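You operate a simulated robot arm through the tools that you are given. There is no shell and no other tool.

You run a simulated robot arm. Do the job below in one go: nothing can be reset, and whatever is moved stays where it is left.

## Task
Put the tea strainer on the top of the low table away on the top of the sideboard. Then put the magnet with the teal grip on the top of the low table away on the middle of the long desk. Then push the cupboard door by the chest shut. Then put the dust pad on the top of the high shelf. Then push the top drawer of the white chest shut. Then take the purple flat box and leave it on the wooden tray. Then put the red mug on the top of the low table. Then put the pink coaster on the top shelf of the shelf unit. Then shut the lamp table drawer. Then put the broom on top of the black small flight case. Then take the yellow duster and put it on the grey pattern card. Then put the magnet with the grey grip on the green coaster. Keep to this order. Set down upright: tea strainer, red mug.

Only the result counts: the job must be done as asked and must still hold three seconds after the hand-in. Knocking over, shifting, dropping, spilling or breaking anything else fails it.

## Robot
A 7-joint arm with a fingered hand on a trunk, on a base that drives. Base frame: it is fixed to the floor where the robot stands at the start and does not move with it; the origin is under the middle of the robot, x ahead of it, y to its left, z up. Lengths are in cm, angles in degrees, forces in N, time in s.
With the tool pointing down near the work surface it reaches from about 10 to 66 cm from the robot's upright axis, wherever it stands. Its first joint turns from -115.0 to 115.0 degrees. Places, roughly: broom (6x15x38 cm) [-100, -120, 10]; cupboard door by the chest [120, 130, 30]; dust pad (10x8x3 cm) [150, 150, 80]; green coaster (9x9x2 cm) [80, 0, 40]; grey pattern card [-150, -200, 75]; lamp table drawer [-100, -90, 50]; magnet with the grey grip [-125, -225, 75]; magnet with the teal grip [50, 25, 50]; middle of the long desk [-150, -260, 70]; pink coaster (9x9x2 cm) [-110, -80, 60]; purple flat box [200, 175, 150]; red mug (13x8x10 cm) [-50, 150, 90]; small flight case (46x24x13 cm) [70, -270, 80]; tea strainer (9x9x10 cm) [60, -10, 50]; top drawer of the white chest [180, 130, 70]; top of the high shelf (19x45 cm) [284, 174, 140]; top of the low table [60, -10, 40]; top of the sideboard [-40, 160, 80]; top shelf of the shelf unit [100, 170, 150]; wooden tray (35x24x9 cm) [60, -40, 40]; yellow duster (10x7x4 cm) [-140, -170, 80]. Payload 5 kg.
The tool frame sits at the grasp point between the pads (the TCP): z along the fingers, y along the line on which they close. The tips reach 3.2 cm beyond it. The gripper opens to 16 cm. The gripper's body begins 8.9 cm behind the TCP. The gripper is a hand of 4 fingers: y runs from the thumb to the fingers, the wrist lies at [0, 0, -26.7] in the tool frame, and closing takes about 1.5 s.
Orientation is told as [roll, pitch, yaw] about the base's x, y, z axes, in that order, counted from this pose: with the fingers straight down and closing along the base's y, the tool's x points along the base's -x, its y along +y and its z along -z.

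## Interface
- The arm moves only by the tool play_rows. Its argument "moves" is a list that holds one entry, the list of rows, each a list of 7 numbers: the gripper command, from -1 (fully open) to 1 (shut), values between in proportion, then the shift along the base's x, y, z in units of 200 mm (1.0 is 200 mm), then the turn, a rotation vector about the base's x, y, z in units of 90 degrees (1.0 is 90 degrees). In form: [[[claw, dx, dy, dz, wx, wy, wz], ...]]. A call has 1 to 20 rows; each row is the pose to reach, as a shift and turn from the pose commanded when the call began. A call with a number of a shift or a turn outside -1 to 1 is refused whole. A row lasts 0.2 s, in which the tool goes at most 5 cm and 8.6 degrees; a call with a longer step from one row to the next is refused whole, and so is a gripper value outside its range. Where a pose cannot be reached the arm comes as near as it can. A force on the tool above 40 N (or 10 N above the force at the start of the call, whichever is more), or a blocked arm, ends the call early, and 0.2 s more pass. Each finger travels about 10.8 cm/s and halts on what it meets, pressing with about 23 N; the grip force reading is that of the motor and also rises with nothing between the fingers. The clock runs only during rows and for 0.2 s after the last one: add rows that repeat a pose to give the fingers time. It gives the time, the measured TCP pose, the force on the tool (base axes), the opening and the grip force at its end, in the units of the frame above (readings bear some noise), with the torque about the TCP (base axes, N m) and any sound that the robot's microphone picked up.
- Cameras (640 x 400 px; columns grow to the right, rows downward): "scene" is now at [-2.03, 10, 128.53]; the picture's right is [-0.83, -0.56, -0.00], its down [-0.47, 0.70, -0.53] and it looks along [0.30, -0.44, -0.85] (base axes); focal length 214 px, centre (320, 200). "wrist" rides on the gripper at [8, -0.4, -11.4] in the tool frame; the picture's right is [0.05, 1.00, 0.00], its down [-0.81, 0.04, -0.58] and it looks along [-0.58, 0.03, 0.82] (tool axes); focal length 265 px, centre (320, 200). There is no depth. A picture from a camera that has moved, and an enlarged one, comes with that camera's place and axes in the base frame and with its lens.
- snapshot(camera): a new picture of that camera. It takes no simulated time.
- slide_trunk(by): slides the trunk up (or, below 0, down) by that many cm; the arm and the scene camera ride with it, the base frame stays. It gives what a move gives, with no picture.
- roll_base(legs): drives the robot by 1 to 6 legs, each [ahead, turn to the left] in cm and degrees, along the robot's own axes; the way and the turn of a leg run together, so that a leg with both is an arc; at most 150 cm and 180 degrees a leg. The arm and the cameras ride along, it lands a little off, and it stops where it bumps. It gives what a move gives.
- grasp_type(shape): the hand has 4 fingers and takes this shape, open, in about a second: jaw (thumb against the fingers, like two jaws); tri (thumb and two fingers); tip (a fingertip pinch); poke (one finger out to press); point (the index stretched); flat (the hand flat); cup (the hand cupped); fist (a fist). The gripper value then closes the fingers along that shape, each until it touches; the sizes above hold for jaw. It gives what a move gives, with no picture.
- head_to(pan, tilt): turns the head with the scene camera to pan (to the left, within 155 degrees either way) and tilt (down, from -29 to 69), counted from straight ahead of the robot. It gives what a move gives.
- inspect(camera, box): a new picture of the part [left, top, right, bottom] of that camera's present view, enlarged. It takes no simulated time.
- job_done(): hands the job in; it is judged then, once.

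Nothing tells you exact positions but the pictures and the camera data. Unless the task says otherwise, let go and move clear before handing in.

The tools are called after ">>>" as a command line: name --argument value ..., lists and objects as JSON in quotes. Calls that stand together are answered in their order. play_rows: Moves the arm, as the interface text tells. Its arguments: {"type":"object","properties":{"moves":{"type":"array","items":{"type":"array","items":{"type":"array","items":{"type":"number"}}}}},"required":["moves"]} The other tools are called the same way: slide_trunk (by) slides the trunk up or down; grasp_type (shape) gives the hand a shape; roll_base (legs) drives the base; head_to (pan, tilt) turns the head that bears the scene camera; snapshot (camera) takes a picture; inspect (camera, box) takes an enlarged picture of a part of a camera's view; job_done () hands the job in.

At the start:

```text
t: 0.0
tool_pos: [19.6, -50.64, 71.84]
tcp_rot: [0.0, 0.0, 0.0]
force: [-0.4, 0.1, 1.2]
moment: [-0.02, 0.01, 0.02]
width: 16.0
grip_force: 0.0
shape: jaw
trunk travel left (down, up): [-42.5, 56.5]
robot x, y, heading: [-0.0, 0.13, -0.2]
head pan, tilt: [-56.1, 57.9]
```

scene: 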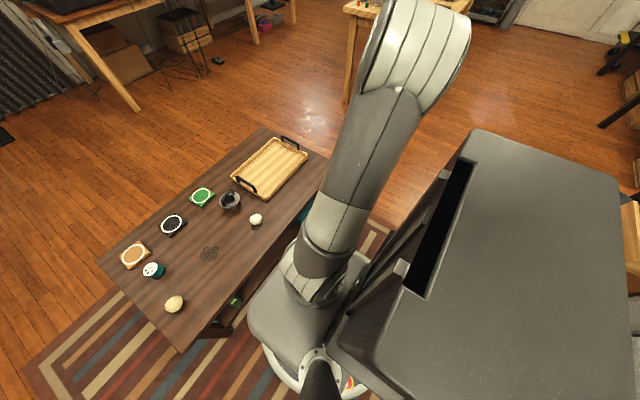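
wrist: 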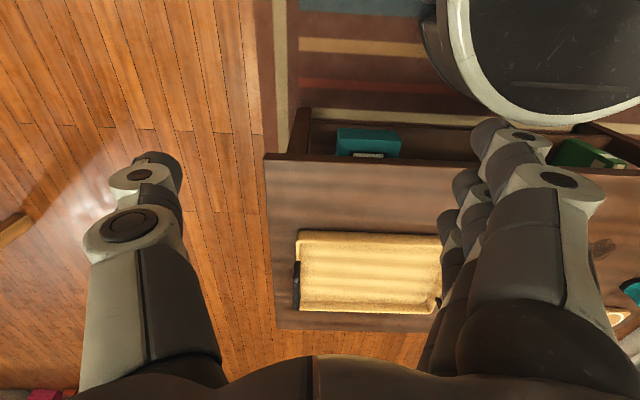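

I see the low table ahead with a tray, coasters, a strainer (dark bowl-like), and a teal-capped item; the arm is off to the right. I start by looking around with the head camera to locate everything.

>>> inspect --camera "scene" --box '[90, 120, 330, 350]'

>>> head_to --pan 0 --tilt 45

>>> snapshot --camera "scene"

```text
1.74 times, centred on (210, 235) of scene
camera zoom: at [-2.03, 10.0, 128.53], right [-0.83, -0.56, 0.0], down [-0.47, 0.7, -0.53], along [0.3, -0.44, -0.85], focal length 373 px, centre (511, 139)
```

zoom: 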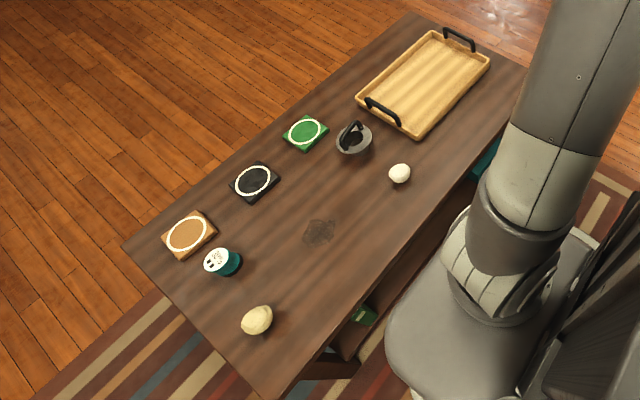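

```text
t: 1.2
tool_pos: [19.57, -50.68, 71.82]
tcp_rot: [0.0, 0.0, 0.0]
force: [0.6, -0.2, 0.2]
moment: [-0.02, 0.0, -0.01]
width: 16.01
grip_force: 0.1
shape: jaw
trunk travel left (down, up): [-42.5, 56.5]
robot x, y, heading: [0.3, -0.04, -0.1]
head pan, tilt: [0.0, 45.0]
```

```text
taken
camera scene: at [2.25, 15.72, 130.23], right [0.0, -1.0, 0.0], down [-0.71, 0.0, -0.71], along [0.71, 0.0, -0.71], focal length 214 px, centre (320, 200)
```

scene: 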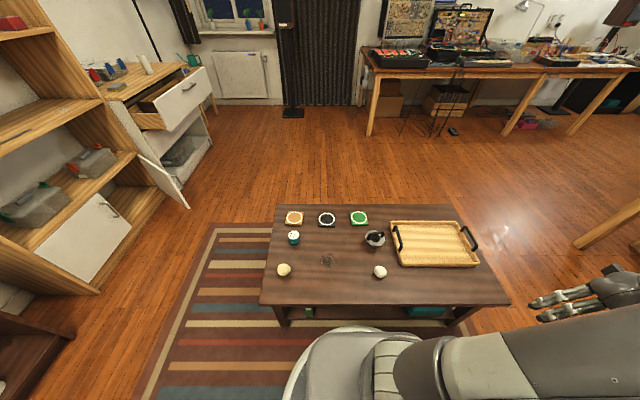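

The low table stands just ahead; a shelf unit, chest with an open drawer and open cupboard door are ahead-left. I keep looking around to map the rest.

>>> head_to --pan 45 --tilt 25

>>> snapshot --camera "scene"

>>> head_to --pan 100 --tilt 25

>>> snapshot --camera "scene"

>>> head_to --pan 150 --tilt 25

>>> snapshot --camera "scene"

>>> head_to --pan -150 --tilt 25

>>> snapshot --camera "scene"

>>> head_to --pan -100 --tilt 25

>>> snapshot --camera "scene"

>>> head_to --pan -50 --tilt 25

>>> snapshot --camera "scene"

>>> head_to --pan 0 --tilt 20

>>> snapshot --camera "scene"

```text
t: 2.4
tool_pos: [19.51, -50.62, 71.71]
tcp_rot: [-0.1, 0.0, 0.0]
force: [0.5, -0.1, -1.1]
moment: [-0.02, -0.01, 0.02]
width: 16.0
grip_force: 0.0
shape: jaw
trunk travel left (down, up): [-42.5, 56.5]
robot x, y, heading: [0.17, -0.19, 0.1]
head pan, tilt: [45.0, 25.0]
```

```text
taken
camera scene: at [0.64, 22.24, 133.28], right [0.71, -0.71, 0.0], down [-0.3, -0.3, -0.91], along [0.64, 0.64, -0.42], focal length 214 px, centre (320, 200)
```

scene: 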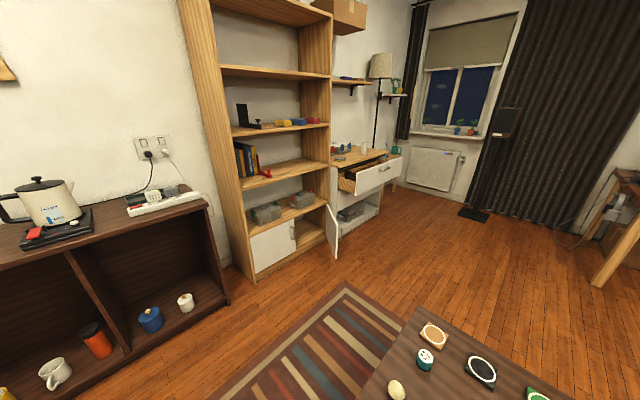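

```text
t: 3.6
tool_pos: [19.56, -50.74, 71.78]
tcp_rot: [0.0, 0.0, 0.0]
force: [0.1, 1.1, -0.6]
moment: [-0.01, 0.0, 0.02]
width: 15.99
grip_force: 0.1
shape: jaw
trunk travel left (down, up): [-42.5, 56.5]
robot x, y, heading: [-0.39, 0.16, -0.1]
head pan, tilt: [100.0, 25.0]
```

```text
taken
camera scene: at [-7.47, 24.8, 133.29], right [0.98, 0.17, 0.0], down [0.07, -0.42, -0.91], along [-0.16, 0.89, -0.42], focal length 214 px, centre (320, 200)
```

scene: 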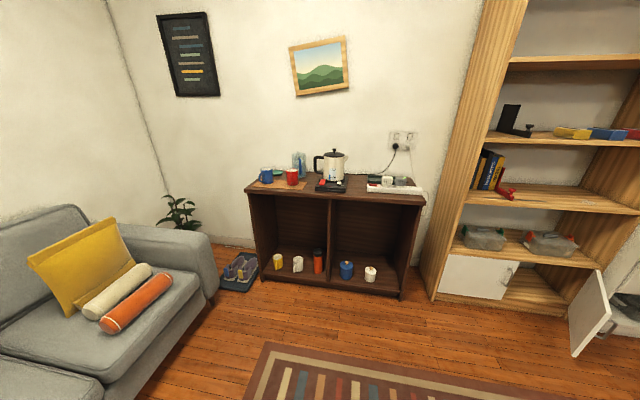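

```text
t: 4.8
tool_pos: [19.57, -50.6, 71.77]
tcp_rot: [0.0, 0.1, 0.0]
force: [-0.8, 0.4, -1.0]
moment: [0.0, 0.02, -0.01]
width: 16.0
grip_force: 0.1
shape: jaw
trunk travel left (down, up): [-42.5, 56.5]
robot x, y, heading: [-0.36, 0.15, -0.3]
head pan, tilt: [150.0, 25.0]
```

```text
taken
camera scene: at [-13.86, 20.34, 133.29], right [0.5, 0.87, 0.0], down [0.37, -0.21, -0.91], along [-0.78, 0.45, -0.42], focal length 214 px, centre (320, 200)
```

scene: 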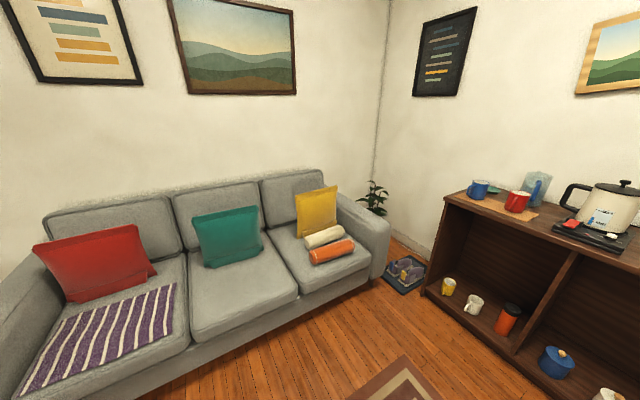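

```text
t: 8.9
tool_pos: [19.62, -50.65, 71.8]
tcp_rot: [-0.1, 0.0, 0.0]
force: [0.7, -0.4, 0.1]
moment: [-0.01, 0.0, 0.03]
width: 15.99
grip_force: 0.1
shape: jaw
trunk travel left (down, up): [-42.5, 56.5]
robot x, y, heading: [0.1, 0.29, 0.1]
head pan, tilt: [-150.0, 25.0]
```

```text
taken
camera scene: at [-13.86, 11.12, 133.28], right [-0.5, 0.87, 0.0], down [0.37, 0.21, -0.91], along [-0.78, -0.45, -0.42], focal length 214 px, centre (320, 200)
```

scene: 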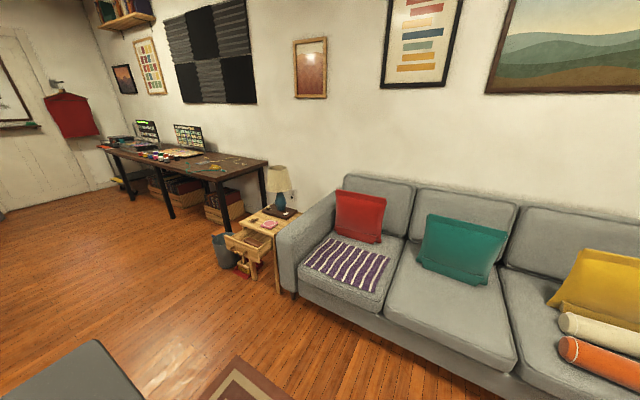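

```text
t: 10.1
tool_pos: [19.45, -50.7, 71.75]
tcp_rot: [0.0, 0.0, -0.1]
force: [0.3, -0.1, 0.3]
moment: [0.0, -0.02, -0.01]
width: 15.98
grip_force: 0.1
shape: jaw
trunk travel left (down, up): [-42.5, 56.5]
robot x, y, heading: [-0.15, -0.26, -0.0]
head pan, tilt: [-100.0, 25.0]
```

```text
taken
camera scene: at [-7.49, 6.65, 133.28], right [-0.98, 0.17, 0.0], down [0.07, 0.42, -0.91], along [-0.16, -0.89, -0.42], focal length 214 px, centre (320, 200)
```

scene: 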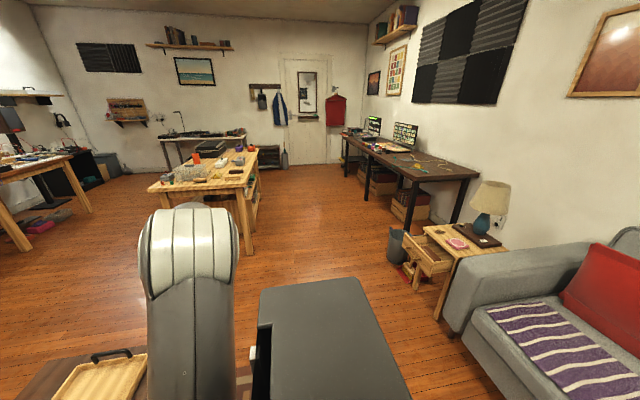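

```text
t: 11.2
tool_pos: [19.51, -50.59, 71.82]
tcp_rot: [0.0, 0.0, 0.0]
force: [-0.5, -0.4, -0.3]
moment: [0.0, 0.01, 0.02]
width: 16.03
grip_force: 0.1
shape: jaw
trunk travel left (down, up): [-42.5, 56.5]
robot x, y, heading: [-0.21, 0.06, -0.1]
head pan, tilt: [-50.0, 25.0]
```

```text
taken
camera scene: at [0.04, 8.67, 133.28], right [-0.77, -0.64, 0.0], down [-0.27, 0.32, -0.91], along [0.58, -0.69, -0.42], focal length 214 px, centre (320, 200)
```

scene: 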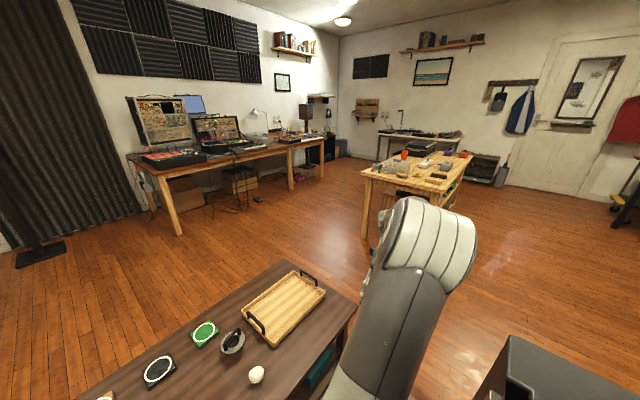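

```text
t: 12.4
tool_pos: [19.54, -50.71, 71.85]
tcp_rot: [-0.1, 0.0, 0.0]
force: [0.2, 0.7, -0.2]
moment: [0.02, -0.03, 0.04]
width: 15.98
grip_force: 0.1
shape: jaw
trunk travel left (down, up): [-42.5, 56.5]
robot x, y, heading: [0.28, 0.17, -0.1]
head pan, tilt: [0.0, 20.0]
```

```text
taken
camera scene: at [3.43, 15.72, 134.09], right [0.0, -1.0, 0.0], down [-0.34, 0.0, -0.94], along [0.94, 0.0, -0.34], focal length 214 px, centre (320, 200)
```

scene: 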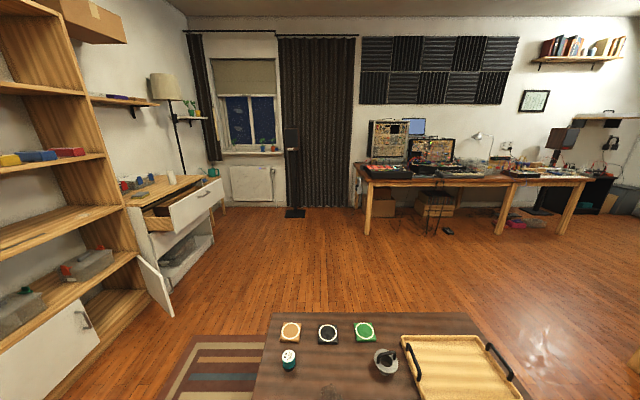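

The room is mapped: sideboard at left, sofa behind, lamp table and long desk behind-right, workbench with flight case to the right. Now I look closely at the low table's objects.

>>> head_to --pan -10 --tilt 50

>>> inspect --camera "scene" --box '[200, 130, 400, 255]'

>>> snapshot --camera "scene"

```text
t: 13.4
tool_pos: [19.41, -50.7, 71.77]
tcp_rot: [-0.1, 0.0, 0.0]
force: [0.3, 1.0, -0.6]
moment: [-0.01, -0.01, -0.05]
width: 15.97
grip_force: 0.0
shape: jaw
trunk travel left (down, up): [-42.5, 56.5]
robot x, y, heading: [0.11, 0.08, 0.0]
head pan, tilt: [-10.0, 50.0]
```

```text
3.20 times, centred on (300, 192) of scene
camera zoom: at [1.71, 14.39, 129.54], right [-0.17, -0.98, 0.0], down [-0.75, 0.13, -0.64], along [0.63, -0.11, -0.77], focal length 686 px, centre (384, 224)
```

zoom: 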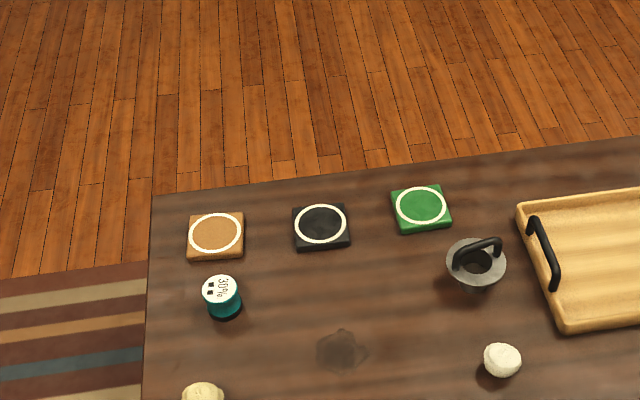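

```text
taken
camera scene: at [1.71, 14.39, 129.54], right [-0.17, -0.98, 0.0], down [-0.75, 0.13, -0.64], along [0.63, -0.11, -0.77], focal length 214 px, centre (320, 200)
```

scene: 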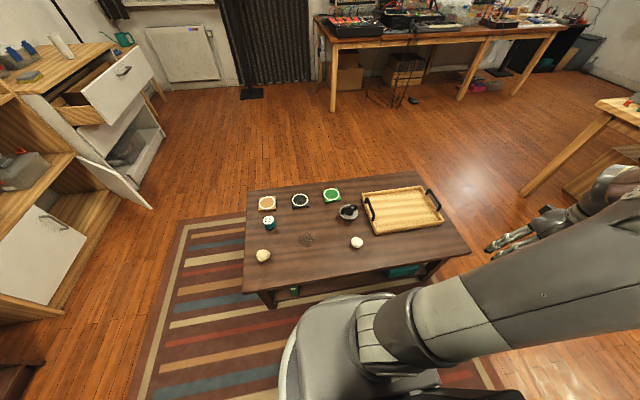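

The strainer looks like a dark funnel with an arched handle near (61, -10); I bring the arm over the table, staying high, to look with the wrist camera.

>>> play_rows --moves '[[[-1, 0.15, 0.2, 0, 0, 0, 0], [-1, 0.3, 0.4, 0, 0, 0, 0], [-1, 0.45, 0.6, 0, 0, 0, 0], [-1, 0.6, 0.8, 0, 0, 0, 0], [-1, 0.75, 1.0, 0, 0, 0, 0]]]'

>>> play_rows --moves '[[[-1, 0.05, 0.2, 0, 0, 0, 0], [-1, 0.1, 0.4, 0, 0, 0, 0], [-1, 0.15, 0.6, 0, 0, 0, 0], [-1, 0.2, 0.8, 0, 0, 0, 0], [-1, 0.25, 1.0, 0, 0, 0, 0]]]'

>>> snapshot --camera "wrist"

>>> snapshot --camera "scene"

```text
t: 14.6
tool_pos: [34.66, -30.61, 71.82]
tcp_rot: [-0.1, -0.1, 0.0]
force: [0.0, -0.2, 0.2]
moment: [0.01, -0.03, 0.01]
width: 15.98
grip_force: 0.0
shape: jaw
trunk travel left (down, up): [-42.5, 56.5]
robot x, y, heading: [0.05, 0.07, 0.1]
head pan, tilt: [-10.0, 50.0]
```

```text
t: 15.8
tool_pos: [39.39, -10.73, 71.88]
tcp_rot: [-0.1, -0.1, -0.1]
force: [0.0, -0.4, 0.3]
moment: [0.01, 0.0, -0.01]
width: 16.0
grip_force: 0.1
shape: jaw
trunk travel left (down, up): [-42.5, 56.5]
robot x, y, heading: [0.34, 0.01, 0.1]
head pan, tilt: [-10.0, 50.0]
```

```text
taken
camera wrist: at [31.5, -11.07, 83.19], right [-0.05, 1.0, 0.0], down [0.81, 0.04, 0.58], along [0.58, 0.03, -0.82], focal length 265 px, centre (320, 200)
```

wrist: 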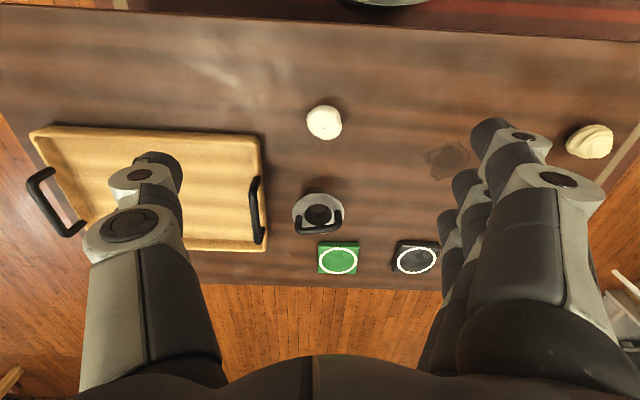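

```text
taken
camera scene: at [1.71, 14.4, 129.53], right [-0.17, -0.98, 0.0], down [-0.75, 0.13, -0.64], along [0.63, -0.11, -0.77], focal length 214 px, centre (320, 200)
```

scene: 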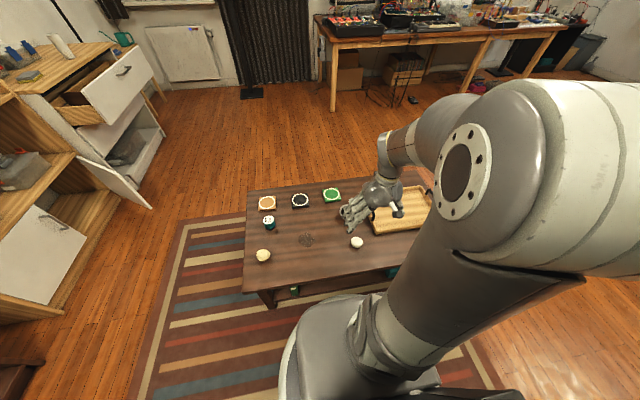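

The strainer's rim centre works out near (60.4, -9.8, 46) by triangulating both cameras. I take a closer look at its shape before grasping.

>>> inspect --camera "wrist" --box '[260, 150, 400, 280]'

>>> inspect --camera "scene" --box '[240, 170, 380, 260]'

```text
3.08 times, centred on (330, 215) of wrist
camera zoom: at [31.5, -11.07, 83.19], right [-0.05, 1.0, 0.0], down [0.81, 0.04, 0.58], along [0.58, 0.03, -0.82], focal length 817 px, centre (289, 154)
```

zoom: 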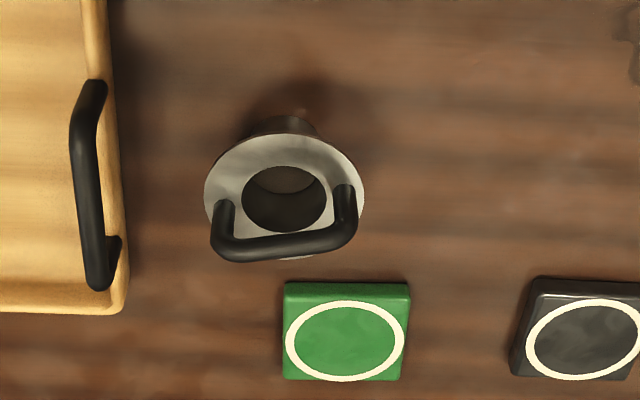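

```text
4.44 times, centred on (310, 215) of scene
camera zoom: at [1.71, 14.4, 129.53], right [-0.17, -0.98, 0.0], down [-0.75, 0.13, -0.64], along [0.63, -0.11, -0.77], focal length 953 px, centre (364, 133)
```

zoom: 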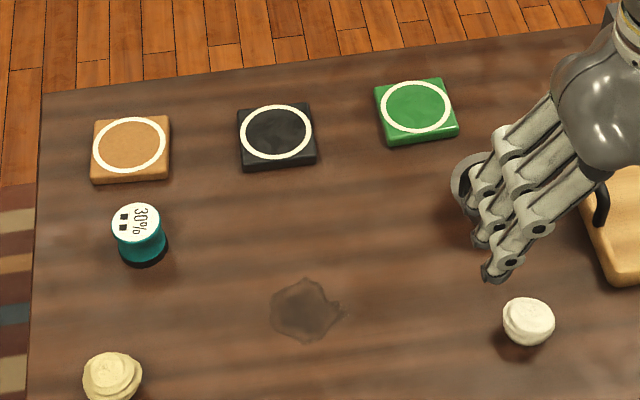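

I'll grip the strainer's ring with thumb and fingers along y, with the opening cut to about 12.5 cm to stay clear of the tray. First I move above it and check.

>>> play_rows --moves '[[[-0.6, 0.25, 0.0, 0, 0, 0, 0], [-0.6, 0.5, 0.02, 0, 0, 0, 0], [-0.6, 0.75, 0.03, 0, 0, 0, 0], [-0.6, 1.0, 0.04, 0, 0, 0, 0], [-0.6, 1.0, 0.04, 0, 0, 0, 0]]]'

>>> play_rows --moves '[[[-0.6, 0.04, 0.0, -0.2, 0, 0, 0], [-0.6, 0.04, 0.0, -0.4, 0, 0, 0], [-0.6, 0.04, 0.0, -0.6, 0, 0, 0], [-0.6, 0.04, 0.0, -0.7, 0, 0, 0], [-0.6, 0.04, 0.0, -0.7, 0, 0, 0]]]'

>>> snapshot --camera "wrist"

>>> inspect --camera "scene" --box '[240, 150, 440, 275]'

```text
refused: row 2 steps farther than a row can; nothing moved
```

```text
t: 17.0
tool_pos: [40.45, -10.66, 57.72]
tcp_rot: [0.1, 0.0, -0.1]
force: [0.1, -0.3, -0.3]
moment: [-0.01, 0.02, 0.01]
width: 12.83
grip_force: 0.0
shape: jaw
trunk travel left (down, up): [-42.5, 56.5]
robot x, y, heading: [0.35, 0.12, -0.1]
head pan, tilt: [-10.0, 50.0]
```

```text
taken
camera wrist: at [32.31, -11.05, 69.1], right [-0.05, 1.0, 0.0], down [0.82, 0.04, 0.58], along [0.58, 0.03, -0.82], focal length 265 px, centre (320, 200)
```

wrist: 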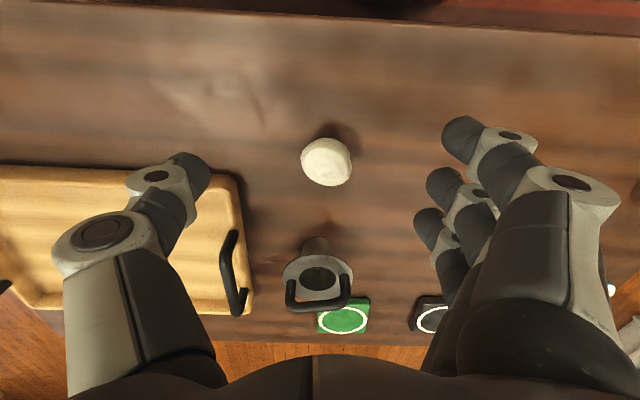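

```text
3.20 times, centred on (340, 212) of scene
camera zoom: at [1.72, 14.4, 129.53], right [-0.17, -0.98, 0.0], down [-0.75, 0.13, -0.64], along [0.63, -0.11, -0.77], focal length 686 px, centre (256, 160)
```

zoom: 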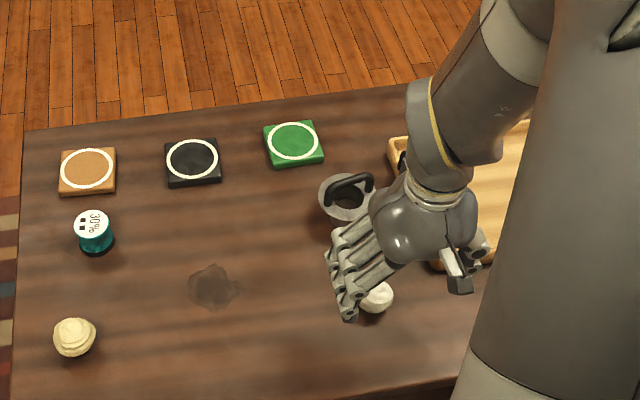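

One call was refused for a step slightly over 5 cm, so the hand went down over open space above the egg; nothing touched. I look at the strainer closely from here.

>>> inspect --camera "wrist" --box '[250, 200, 400, 340]'

```text
2.86 times, centred on (325, 270) of wrist
camera zoom: at [32.31, -11.05, 69.1], right [-0.05, 1.0, 0.0], down [0.82, 0.04, 0.58], along [0.58, 0.03, -0.82], focal length 758 px, centre (306, 0)
```

zoom: 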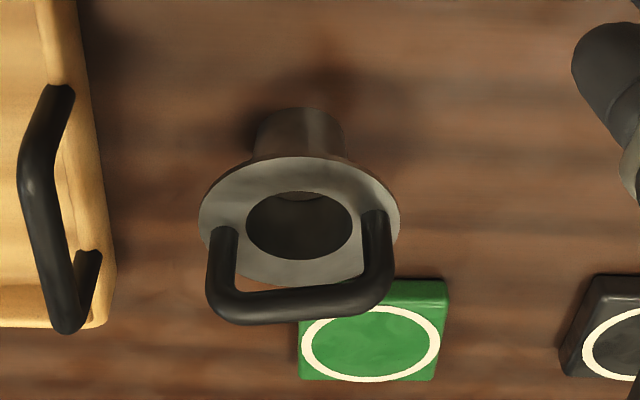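

The ring centre is near (60.7, -9.9, 46.5). I lift, move over it, and then descend in checked stages.

>>> play_rows --moves '[[[-0.6, 0, 0, 0.2, 0, 0, 0], [-0.6, 0.2, 0.01, 0.3, 0, 0, 0], [-0.6, 0.4, 0.02, 0.3, 0, 0, 0], [-0.6, 0.6, 0.03, 0.3, 0, 0, 0], [-0.6, 0.8, 0.04, 0.3, 0, 0, 0], [-0.6, 1.0, 0.04, 0.3, 0, 0, 0], [-0.6, 1.0, 0.04, 0.3, 0, 0, 0]]]'

>>> snapshot --camera "wrist"

```text
t: 18.6
tool_pos: [60.25, -9.87, 63.77]
tcp_rot: [0.0, 0.0, 0.0]
force: [0.4, -0.5, 0.2]
moment: [-0.01, -0.01, 0.02]
width: 12.82
grip_force: 0.0
shape: jaw
trunk travel left (down, up): [-42.5, 56.5]
robot x, y, heading: [-0.02, -0.09, -0.1]
head pan, tilt: [-10.0, 50.0]
```

```text
taken
camera wrist: at [52.38, -10.21, 75.15], right [-0.05, 1.0, 0.0], down [0.82, 0.04, 0.58], along [0.58, 0.03, -0.82], focal length 265 px, centre (320, 200)
```

wrist: 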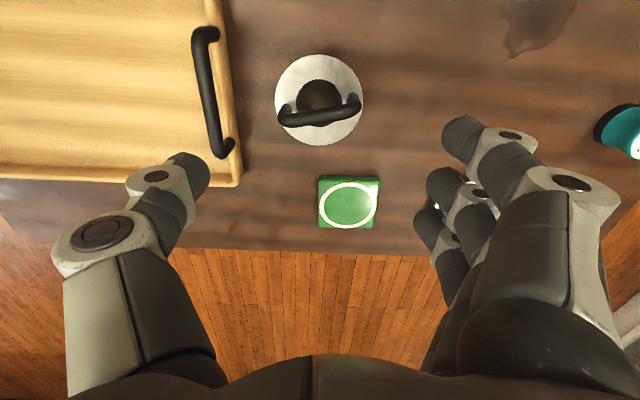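

Ring centre refined to about (59.8, -10.0, 47). I descend to check alignment before the final drop.

>>> play_rows --moves '[[[-0.6, -0.03, -0.01, -0.2, 0, 0, 0], [-0.6, -0.03, -0.01, -0.4, 0, 0, 0], [-0.6, -0.03, -0.01, -0.6, 0, 0, 0], [-0.6, -0.03, -0.01, -0.7, 0, 0, 0]]]'

>>> snapshot --camera "wrist"

```text
t: 19.6
tool_pos: [59.66, -9.99, 49.71]
tcp_rot: [0.0, 0.0, -0.1]
force: [1.3, -0.4, 0.2]
moment: [0.01, -0.01, 0.03]
width: 12.82
grip_force: 0.0
shape: jaw
trunk travel left (down, up): [-42.5, 56.5]
robot x, y, heading: [0.27, -0.43, -0.1]
head pan, tilt: [-10.0, 50.0]
```

```text
taken
camera wrist: at [51.72, -10.39, 61.0], right [-0.05, 1.0, 0.0], down [0.81, 0.04, 0.58], along [0.58, 0.03, -0.82], focal length 265 px, centre (320, 200)
```

wrist: 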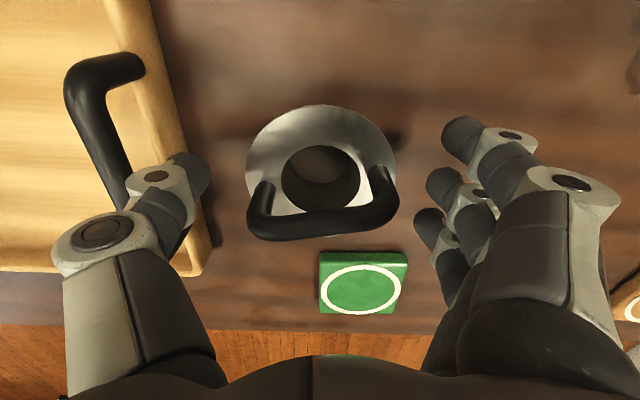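

Well aligned, with thumb clear of the tray. I lower the last 3.5 cm and close on the ring.

>>> play_rows --moves '[[[-0.6, -0.01, 0, -0.1, 0, 0, 0], [-0.6, -0.015, 0, -0.18, 0, 0, 0], [-0.6, -0.015, 0, -0.18, 0, 0, 0]]]'

>>> play_rows --moves '[[[1, 0, 0, 0, 0, 0, 0], [1, 0, 0, 0, 0, 0, 0], [1, 0, 0, 0, 0, 0, 0], [1, 0, 0, 0, 0, 0, 0], [1, 0, 0, 0, 0, 0, 0], [1, 0, 0, 0, 0, 0, 0], [1, 0, 0, 0, 0, 0, 0], [1, 0, 0, 0, 0, 0, 0]]]'

>>> snapshot --camera "wrist"

```text
t: 20.4
tool_pos: [59.43, -10.07, 46.07]
tcp_rot: [-0.1, 0.0, 0.0]
force: [-0.8, -0.2, -0.4]
moment: [-0.01, 0.05, 0.02]
width: 12.81
grip_force: 0.0
shape: jaw
trunk travel left (down, up): [-42.5, 56.5]
robot x, y, heading: [0.01, 0.08, -0.1]
head pan, tilt: [-10.0, 50.0]
```

```text
t: 22.2
tool_pos: [59.43, -10.13, 46.04]
tcp_rot: [0.0, 0.0, 0.0]
force: [0.9, 0.3, -0.8]
moment: [0.03, 0.01, 0.0]
width: 4.51
grip_force: 22.9
shape: jaw
trunk travel left (down, up): [-42.5, 56.5]
robot x, y, heading: [-0.09, -0.43, 0.1]
head pan, tilt: [-10.0, 50.0]
```

```text
taken
camera wrist: at [51.42, -10.49, 57.46], right [-0.05, 1.0, 0.0], down [0.82, 0.04, 0.58], along [0.58, 0.03, -0.82], focal length 265 px, centre (320, 200)
```

wrist: 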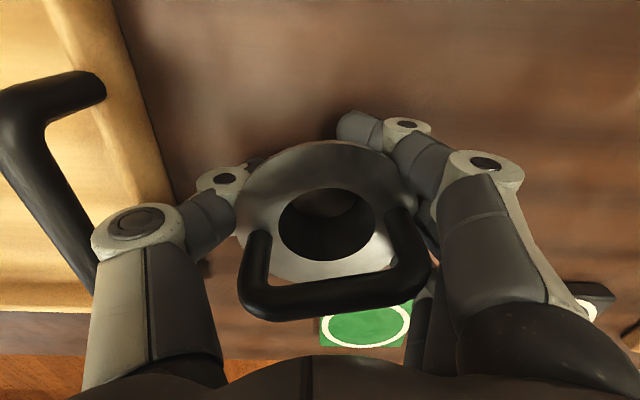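

The fingers closed to 4.5 cm, i.e. they grip the stem beneath the ring. I lift and check how it sits.

>>> play_rows --moves '[[[1, 0, 0, 0.05, 0, 0, 0], [1, 0, 0, 0.15, 0, 0, 0], [1, 0, 0, 0.3, 0, 0, 0], [1, 0, 0, 0.5, 0, 0, 0], [1, 0, 0, 0.7, 0, 0, 0], [1, 0, 0, 0.9, 0, 0, 0], [1, 0, 0, 1.0, 0, 0, 0]]]'

>>> snapshot --camera "wrist"

>>> inspect --camera "scene" --box '[260, 100, 420, 230]'

```text
t: 23.8
tool_pos: [59.53, -10.13, 66.29]
tcp_rot: [0.0, -0.1, 0.1]
force: [-1.3, 0.0, -1.1]
moment: [-0.03, 0.04, -0.01]
width: 4.5
grip_force: 22.7
shape: jaw
trunk travel left (down, up): [-42.5, 56.5]
robot x, y, heading: [0.04, -0.18, 0.1]
head pan, tilt: [-10.0, 50.0]
```

```text
taken
camera wrist: at [51.51, -10.43, 77.56], right [-0.05, 1.0, 0.0], down [0.81, 0.04, 0.58], along [0.58, 0.03, -0.82], focal length 265 px, centre (320, 200)
```

wrist: 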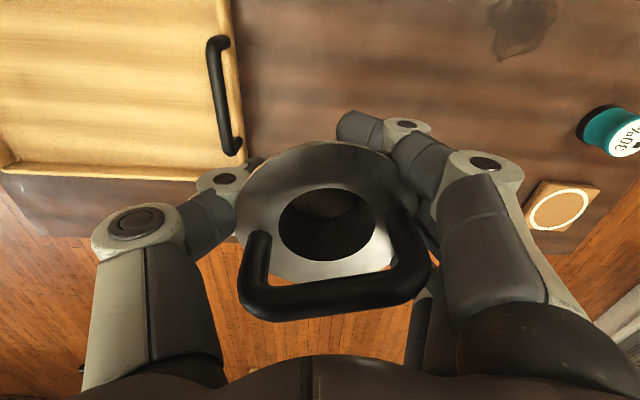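

```text
3.08 times, centred on (340, 165) of scene
camera zoom: at [1.71, 14.41, 129.53], right [-0.17, -0.98, 0.0], down [-0.75, 0.13, -0.64], along [0.63, -0.11, -0.77], focal length 660 px, centre (258, 308)
```

zoom: 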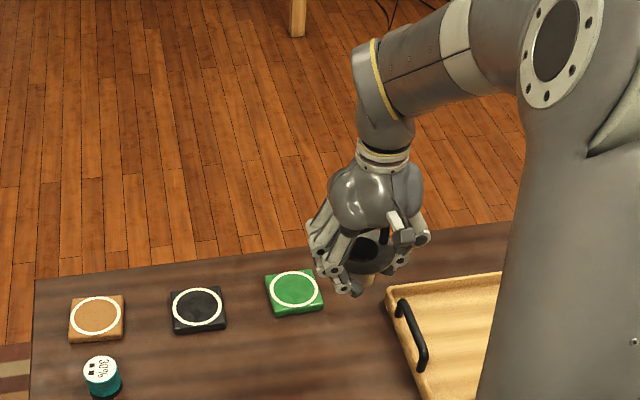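

The strainer is held. Now I look closely at the sideboard top to find a free spot.

>>> head_to --pan 95 --tilt 25

>>> inspect --camera "scene" --box '[210, 130, 450, 280]'

>>> head_to --pan 40 --tilt 65

>>> snapshot --camera "scene"

```text
t: 25.6
tool_pos: [59.46, -9.98, 66.18]
tcp_rot: [0.0, 0.0, 0.0]
force: [-0.8, -1.1, -0.3]
moment: [0.02, 0.0, -0.01]
width: 4.52
grip_force: 22.3
shape: jaw
trunk travel left (down, up): [-42.5, 56.5]
robot x, y, heading: [-0.0, -0.28, 0.0]
head pan, tilt: [95.0, 25.0]
```

```text
2.67 times, centred on (330, 205) of scene
camera zoom: at [-6.66, 24.92, 133.28], right [1.0, 0.09, 0.0], down [0.04, -0.42, -0.91], along [-0.08, 0.9, -0.42], focal length 572 px, centre (293, 187)
```

zoom: 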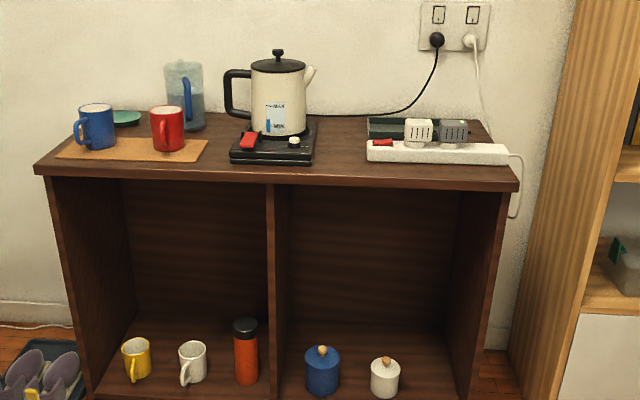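

```text
t: 26.8
tool_pos: [59.45, -10.05, 66.12]
tcp_rot: [0.0, -0.1, -0.1]
force: [1.1, 0.2, -0.8]
moment: [0.0, -0.03, 0.0]
width: 4.5
grip_force: 22.9
shape: jaw
trunk travel left (down, up): [-42.5, 56.5]
robot x, y, heading: [0.08, 0.14, -0.1]
head pan, tilt: [40.0, 65.0]
```

```text
taken
camera scene: at [-1.22, 19.65, 127.72], right [0.64, -0.77, 0.0], down [-0.69, -0.58, -0.42], along [0.32, 0.27, -0.91], focal length 214 px, centre (320, 200)
```

scene: 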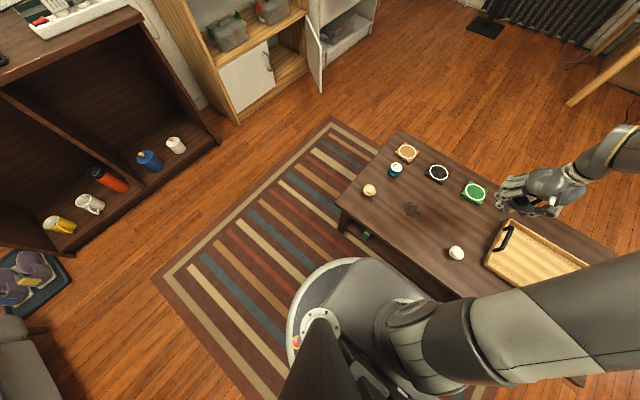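

Best free spot is the gap between the kettle stand and the power strip, near (-6, 151, 80). I retract the arm, raise the trunk, then turn left and drive to the sideboard.

>>> play_rows --moves '[[[1, -0.2, 0.05, 0.05, 0, 0, 0], [1, -0.4, 0.1, 0.1, 0, 0, 0], [1, -0.6, 0.15, 0.15, 0, 0, 0], [1, -0.8, 0.2, 0.2, 0, 0, 0], [1, -1.0, 0.25, 0.25, 0, 0, 0]]]'

>>> slide_trunk --by 42

>>> roll_base --legs '[[0, 90]]'

>>> head_to --pan 0 --tilt 40

>>> snapshot --camera "scene"

```text
t: 28.0
tool_pos: [39.29, -5.09, 71.23]
tcp_rot: [0.0, 0.0, -0.1]
force: [-0.2, -1.2, 0.2]
moment: [0.05, 0.06, 0.01]
width: 4.47
grip_force: 22.9
shape: jaw
trunk travel left (down, up): [-42.5, 56.5]
robot x, y, heading: [-0.22, -0.36, -0.3]
head pan, tilt: [40.0, 65.0]
```

```text
refused: 42 is not a number from -40 to 40
```

```text
t: 32.2
tool_pos: [5.13, 39.36, 71.16]
tcp_rot: [0.0, 0.0, 90.0]
force: [0.7, -0.4, -0.7]
moment: [0.02, -0.03, 0.01]
width: 4.46
grip_force: 22.9
shape: jaw
trunk travel left (down, up): [-42.5, 56.5]
robot x, y, heading: [0.08, 0.1, 89.9]
head pan, tilt: [40.0, 65.0]
```

```text
t: 33.3
tool_pos: [5.27, 39.48, 71.2]
tcp_rot: [0.0, 0.0, 90.0]
force: [0.0, -0.5, -1.4]
moment: [0.02, -0.02, 0.01]
width: 4.48
grip_force: 22.2
shape: jaw
trunk travel left (down, up): [-42.5, 56.5]
robot x, y, heading: [-0.1, -0.09, 89.9]
head pan, tilt: [0.0, 40.0]
```

```text
taken
camera scene: at [-15.55, 2.61, 130.95], right [1.0, 0.0, 0.0], down [0.0, -0.64, -0.77], along [0.0, 0.77, -0.64], focal length 214 px, centre (320, 200)
```

scene: 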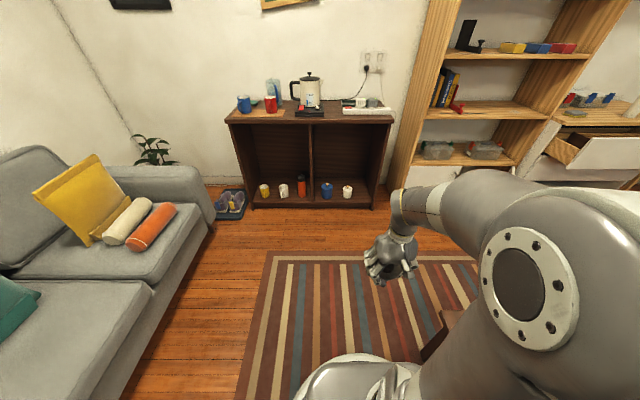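

Turn went well. I raise the trunk 40 cm and drive 90 cm ahead toward the sideboard.

>>> slide_trunk --by 40

>>> roll_base --legs '[[90, 0]]'

>>> head_to --pan 0 --tilt 60

>>> snapshot --camera "scene"

>>> snapshot --camera "wrist"

```text
t: 37.1
tool_pos: [5.17, 39.49, 111.23]
tcp_rot: [0.0, 0.0, 90.0]
force: [0.5, 0.0, -0.9]
moment: [0.01, 0.02, -0.01]
width: 4.47
grip_force: 22.7
shape: jaw
trunk travel left (down, up): [-82.5, 16.5]
robot x, y, heading: [0.05, 0.06, 89.9]
head pan, tilt: [0.0, 40.0]
```

```text
t: 41.9
tool_pos: [5.36, 129.91, 111.24]
tcp_rot: [0.0, -0.1, 89.9]
force: [0.3, 0.1, -0.2]
moment: [-0.01, 0.02, 0.0]
width: 4.47
grip_force: 23.2
shape: jaw
trunk travel left (down, up): [-82.5, 16.5]
robot x, y, heading: [0.21, 90.6, 89.7]
head pan, tilt: [0.0, 40.0]
```

```text
t: 42.7
tool_pos: [5.35, 129.82, 111.23]
tcp_rot: [0.0, 0.0, 89.9]
force: [0.9, 0.2, -0.5]
moment: [0.0, 0.02, -0.03]
width: 4.45
grip_force: 22.9
shape: jaw
trunk travel left (down, up): [-82.5, 16.5]
robot x, y, heading: [0.18, 90.32, 89.9]
head pan, tilt: [0.0, 60.0]
```

```text
taken
camera scene: at [-15.46, 91.27, 168.28], right [1.0, 0.0, 0.0], down [0.0, -0.87, -0.5], along [0.0, 0.5, -0.87], focal length 214 px, centre (320, 200)
```

scene: 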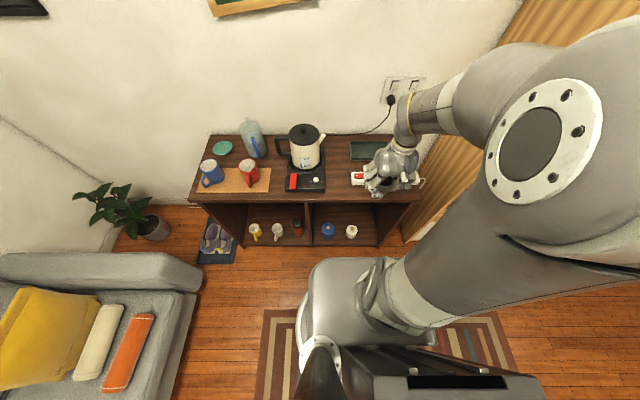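

```text
taken
camera wrist: at [5.8, 121.92, 122.54], right [-1.0, -0.05, 0.0], down [-0.04, 0.82, 0.58], along [-0.03, 0.58, -0.82], focal length 265 px, centre (320, 200)
```

wrist: 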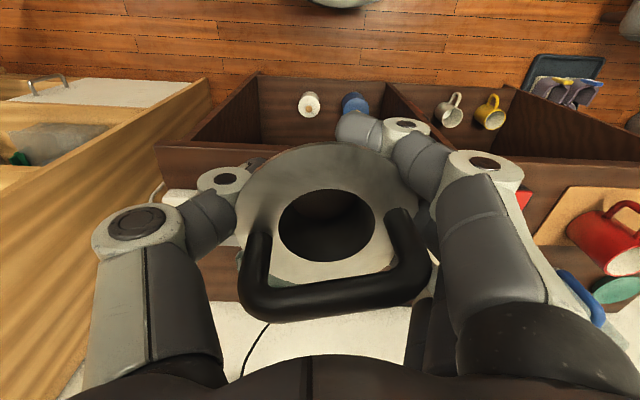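

The robot is now in front of the sideboard with the strainer high above it. I zoom in on the gap.

>>> inspect --camera "scene" --box '[180, 100, 440, 250]'

```text
2.46 times, centred on (310, 175) of scene
camera zoom: at [-15.46, 91.27, 168.28], right [1.0, 0.0, 0.0], down [0.0, -0.87, -0.5], along [0.0, 0.5, -0.87], focal length 528 px, centre (345, 262)
```

zoom: 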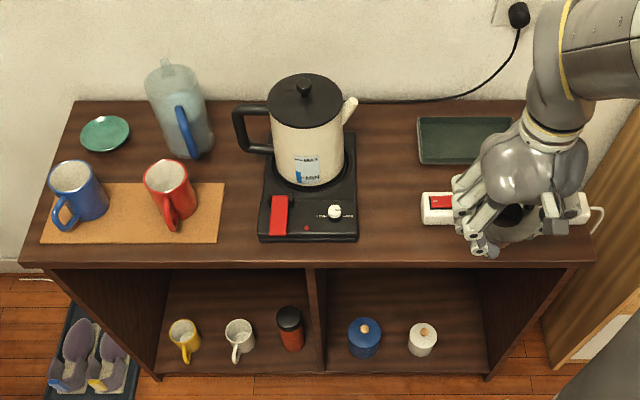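

The gap is 13 cm wide, centred near x=-6.5; sideboard top triangulates to z≈80.5. I turn the wrist so the hand is narrow across the gap, and move above it.

>>> play_rows --moves '[[[1, -0.05, 0.06, 0, 0, 0, 0.09], [1, -0.1, 0.12, 0, 0, 0, 0.18], [1, -0.15, 0.18, 0, 0, 0, 0.27], [1, -0.2, 0.24, 0, 0, 0, 0.36], [1, -0.25, 0.3, 0, 0, 0, 0.45], [1, -0.3, 0.36, 0, 0, 0, 0.54], [1, -0.35, 0.42, 0, 0, 0, 0.63], [1, -0.4, 0.48, 0, 0, 0, 0.72], [1, -0.45, 0.54, 0, 0, 0, 0.81], [1, -0.5, 0.6, 0, 0, 0, 0.9], [1, -0.55, 0.66, 0, 0, 0, 0.97], [1, -0.59, 0.7, 0, 0, 0, 1.0]]]'

>>> snapshot --camera "wrist"

>>> snapshot --camera "scene"

```text
t: 45.3
tool_pos: [-6.55, 144.03, 111.04]
tcp_rot: [0.0, 0.0, -180.0]
force: [0.9, -0.7, -0.9]
moment: [-0.01, -0.01, -0.04]
width: 4.44
grip_force: 22.9
shape: jaw
trunk travel left (down, up): [-82.5, 16.5]
robot x, y, heading: [0.44, 90.39, 90.1]
head pan, tilt: [0.0, 60.0]
```

```text
taken
camera wrist: at [1.55, 144.46, 122.53], right [0.05, -1.0, 0.0], down [-0.82, -0.04, 0.58], along [-0.58, -0.03, -0.82], focal length 265 px, centre (320, 200)
```

wrist: 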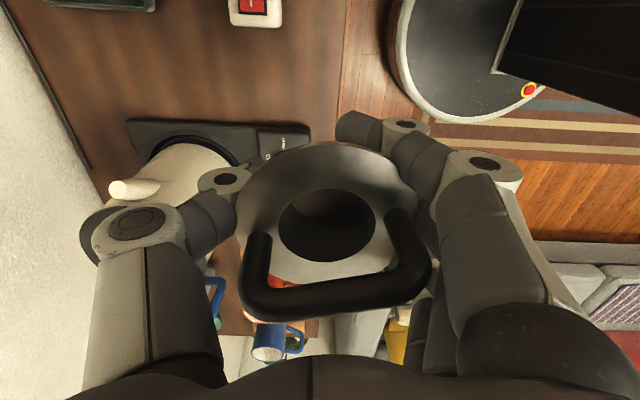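

```text
taken
camera scene: at [-15.52, 91.31, 168.27], right [1.0, 0.0, 0.0], down [0.0, -0.87, -0.5], along [0.0, 0.5, -0.87], focal length 214 px, centre (320, 200)
```

scene: 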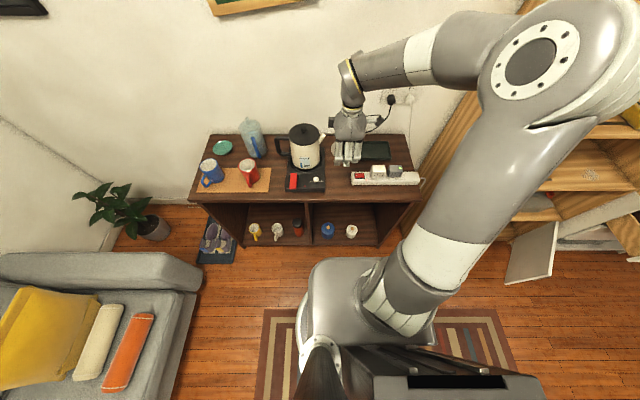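

Pose reached. I lower to z≈92 above the gap and check.

>>> play_rows --moves '[[[1, 0, 0.1, -0.1, 0, 0, 0], [1, 0, 0.2, -0.25, 0, 0, 0], [1, 0, 0.3, -0.45, 0, 0, 0], [1, 0, 0.3, -0.65, 0, 0, 0], [1, 0, 0.3, -0.85, 0, 0, 0], [1, 0, 0.3, -0.95, 0, 0, 0]]]'

>>> inspect --camera "scene" --box '[240, 100, 440, 225]'

>>> snapshot --camera "wrist"

```text
t: 46.7
tool_pos: [-6.56, 150.08, 92.25]
tcp_rot: [0.1, 0.0, 179.9]
force: [-0.6, -0.3, -0.9]
moment: [0.01, -0.01, 0.02]
width: 4.44
grip_force: 22.5
shape: jaw
trunk travel left (down, up): [-82.5, 16.5]
robot x, y, heading: [0.27, 90.4, 89.9]
head pan, tilt: [0.0, 60.0]
```

```text
3.20 times, centred on (340, 162) of scene
camera zoom: at [-15.46, 91.29, 168.28], right [1.0, 0.0, 0.0], down [0.0, -0.87, -0.5], along [0.0, 0.5, -0.87], focal length 686 px, centre (256, 320)
```

zoom: 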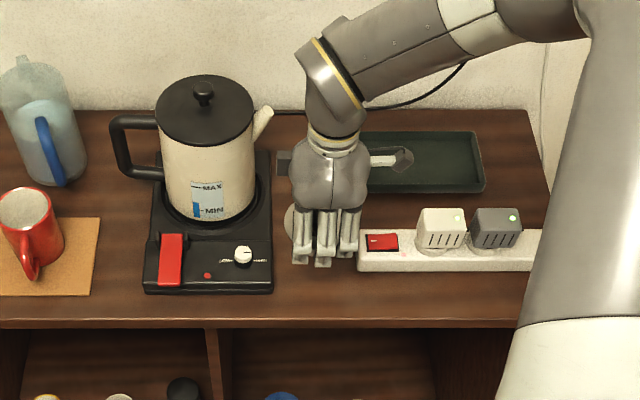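

```text
taken
camera wrist: at [1.59, 150.41, 103.6], right [0.05, -1.0, 0.0], down [-0.82, -0.04, 0.58], along [-0.58, -0.03, -0.82], focal length 265 px, centre (320, 200)
```

wrist: 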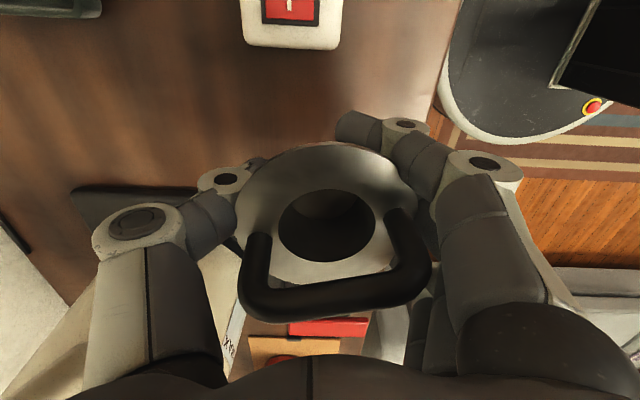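

Clearances look fine; I nudge 0.4 cm left and lower carefully toward the surface, reading the force.

>>> play_rows --moves '[[[1, -0.02, 0, -0.1, 0, 0, 0], [1, -0.02, 0, -0.2, 0, 0, 0], [1, -0.02, 0, -0.25, 0, 0, 0]]]'

>>> play_rows --moves '[[[1, 0, 0, -0.02, 0, 0, 0], [1, 0, 0, -0.025, 0, 0, 0]]]'

>>> snapshot --camera "wrist"

>>> inspect --camera "scene" --box '[280, 130, 400, 205]'

```text
t: 47.5
tool_pos: [-6.76, 150.01, 87.21]
tcp_rot: [0.0, 0.0, 179.9]
force: [-0.6, 0.3, -0.8]
moment: [0.01, -0.04, 0.04]
width: 4.47
grip_force: 23.2
shape: jaw
trunk travel left (down, up): [-82.5, 16.5]
robot x, y, heading: [-0.16, 90.47, 90.1]
head pan, tilt: [0.0, 60.0]
```

```text
t: 48.1
tool_pos: [-6.85, 150.03, 86.77]
tcp_rot: [0.0, 0.1, 179.9]
force: [-0.4, 0.6, -1.1]
moment: [0.06, -0.06, -0.01]
width: 4.45
grip_force: 22.6
shape: jaw
trunk travel left (down, up): [-82.5, 16.5]
robot x, y, heading: [0.42, 90.4, 90.0]
head pan, tilt: [0.0, 60.0]
```

```text
taken
camera wrist: at [1.31, 150.38, 98.09], right [0.05, -1.0, 0.0], down [-0.82, -0.04, 0.58], along [-0.58, -0.03, -0.82], focal length 265 px, centre (320, 200)
```

wrist: 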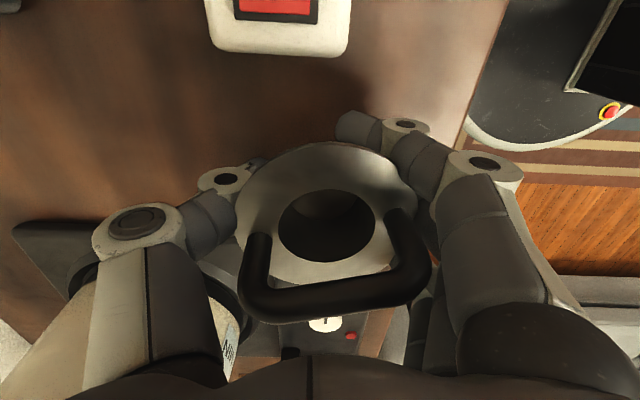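

```text
5.33 times, centred on (340, 168) of scene
camera zoom: at [-15.46, 91.27, 168.28], right [1.0, 0.0, 0.0], down [0.0, -0.87, -0.5], along [0.0, 0.5, -0.87], focal length 1144 px, centre (213, 373)
```

zoom: 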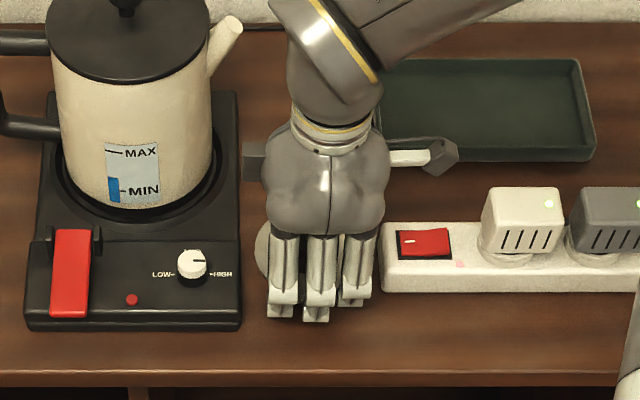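

No contact yet; I keep lowering in small steps.

>>> play_rows --moves '[[[1, 0, 0, -0.02, 0, 0, 0], [1, 0, 0, -0.02, 0, 0, 0]]]'

>>> play_rows --moves '[[[1, 0, 0, -0.02, 0, 0, 0], [1, 0, 0, -0.02, 0, 0, 0]]]'

```text
t: 48.7
tool_pos: [-6.81, 149.96, 86.23]
tcp_rot: [0.0, 0.1, 179.9]
force: [0.1, 0.4, -0.1]
moment: [0.03, 0.0, 0.0]
width: 4.43
grip_force: 23.0
shape: jaw
trunk travel left (down, up): [-82.5, 16.5]
robot x, y, heading: [-0.17, 90.27, 89.8]
head pan, tilt: [0.0, 60.0]
```

```text
t: 49.3
tool_pos: [-6.7, 149.93, 86.0]
tcp_rot: [0.1, 0.0, 179.9]
force: [0.1, -1.0, 0.8]
moment: [-0.05, -0.01, -0.01]
width: 4.47
grip_force: 24.0
shape: jaw
trunk travel left (down, up): [-82.5, 16.5]
robot x, y, heading: [0.16, 90.33, 89.9]
head pan, tilt: [0.0, 60.0]
```

>>> play_rows --moves '[[[1, 0, 0, -0.015, 0, 0, 0], [1, 0, 0, -0.015, 0, 0, 0]]]'

>>> play_rows --moves '[[[1, 0, 0, -0.015, 0, 0, 0], [1, 0, 0, -0.015, 0, 0, 0]]]'

```text
t: 49.9
tool_pos: [-6.71, 149.82, 85.61]
tcp_rot: [-0.1, 0.0, 179.8]
force: [-0.7, -0.1, 5.9]
moment: [-0.12, -0.01, 0.04]
width: 4.01
grip_force: 23.2
shape: jaw
trunk travel left (down, up): [-82.5, 16.5]
robot x, y, heading: [0.08, 90.43, 90.0]
head pan, tilt: [0.0, 60.0]
```

```text
t: 50.5
tool_pos: [-6.78, 149.86, 85.42]
tcp_rot: [-0.1, -0.1, 179.9]
force: [0.1, 2.8, 12.5]
moment: [-0.24, 0.02, 0.02]
width: 3.9
grip_force: 23.3
shape: jaw
trunk travel left (down, up): [-82.5, 16.5]
robot x, y, heading: [-0.07, 90.44, 89.9]
head pan, tilt: [0.0, 60.0]
```

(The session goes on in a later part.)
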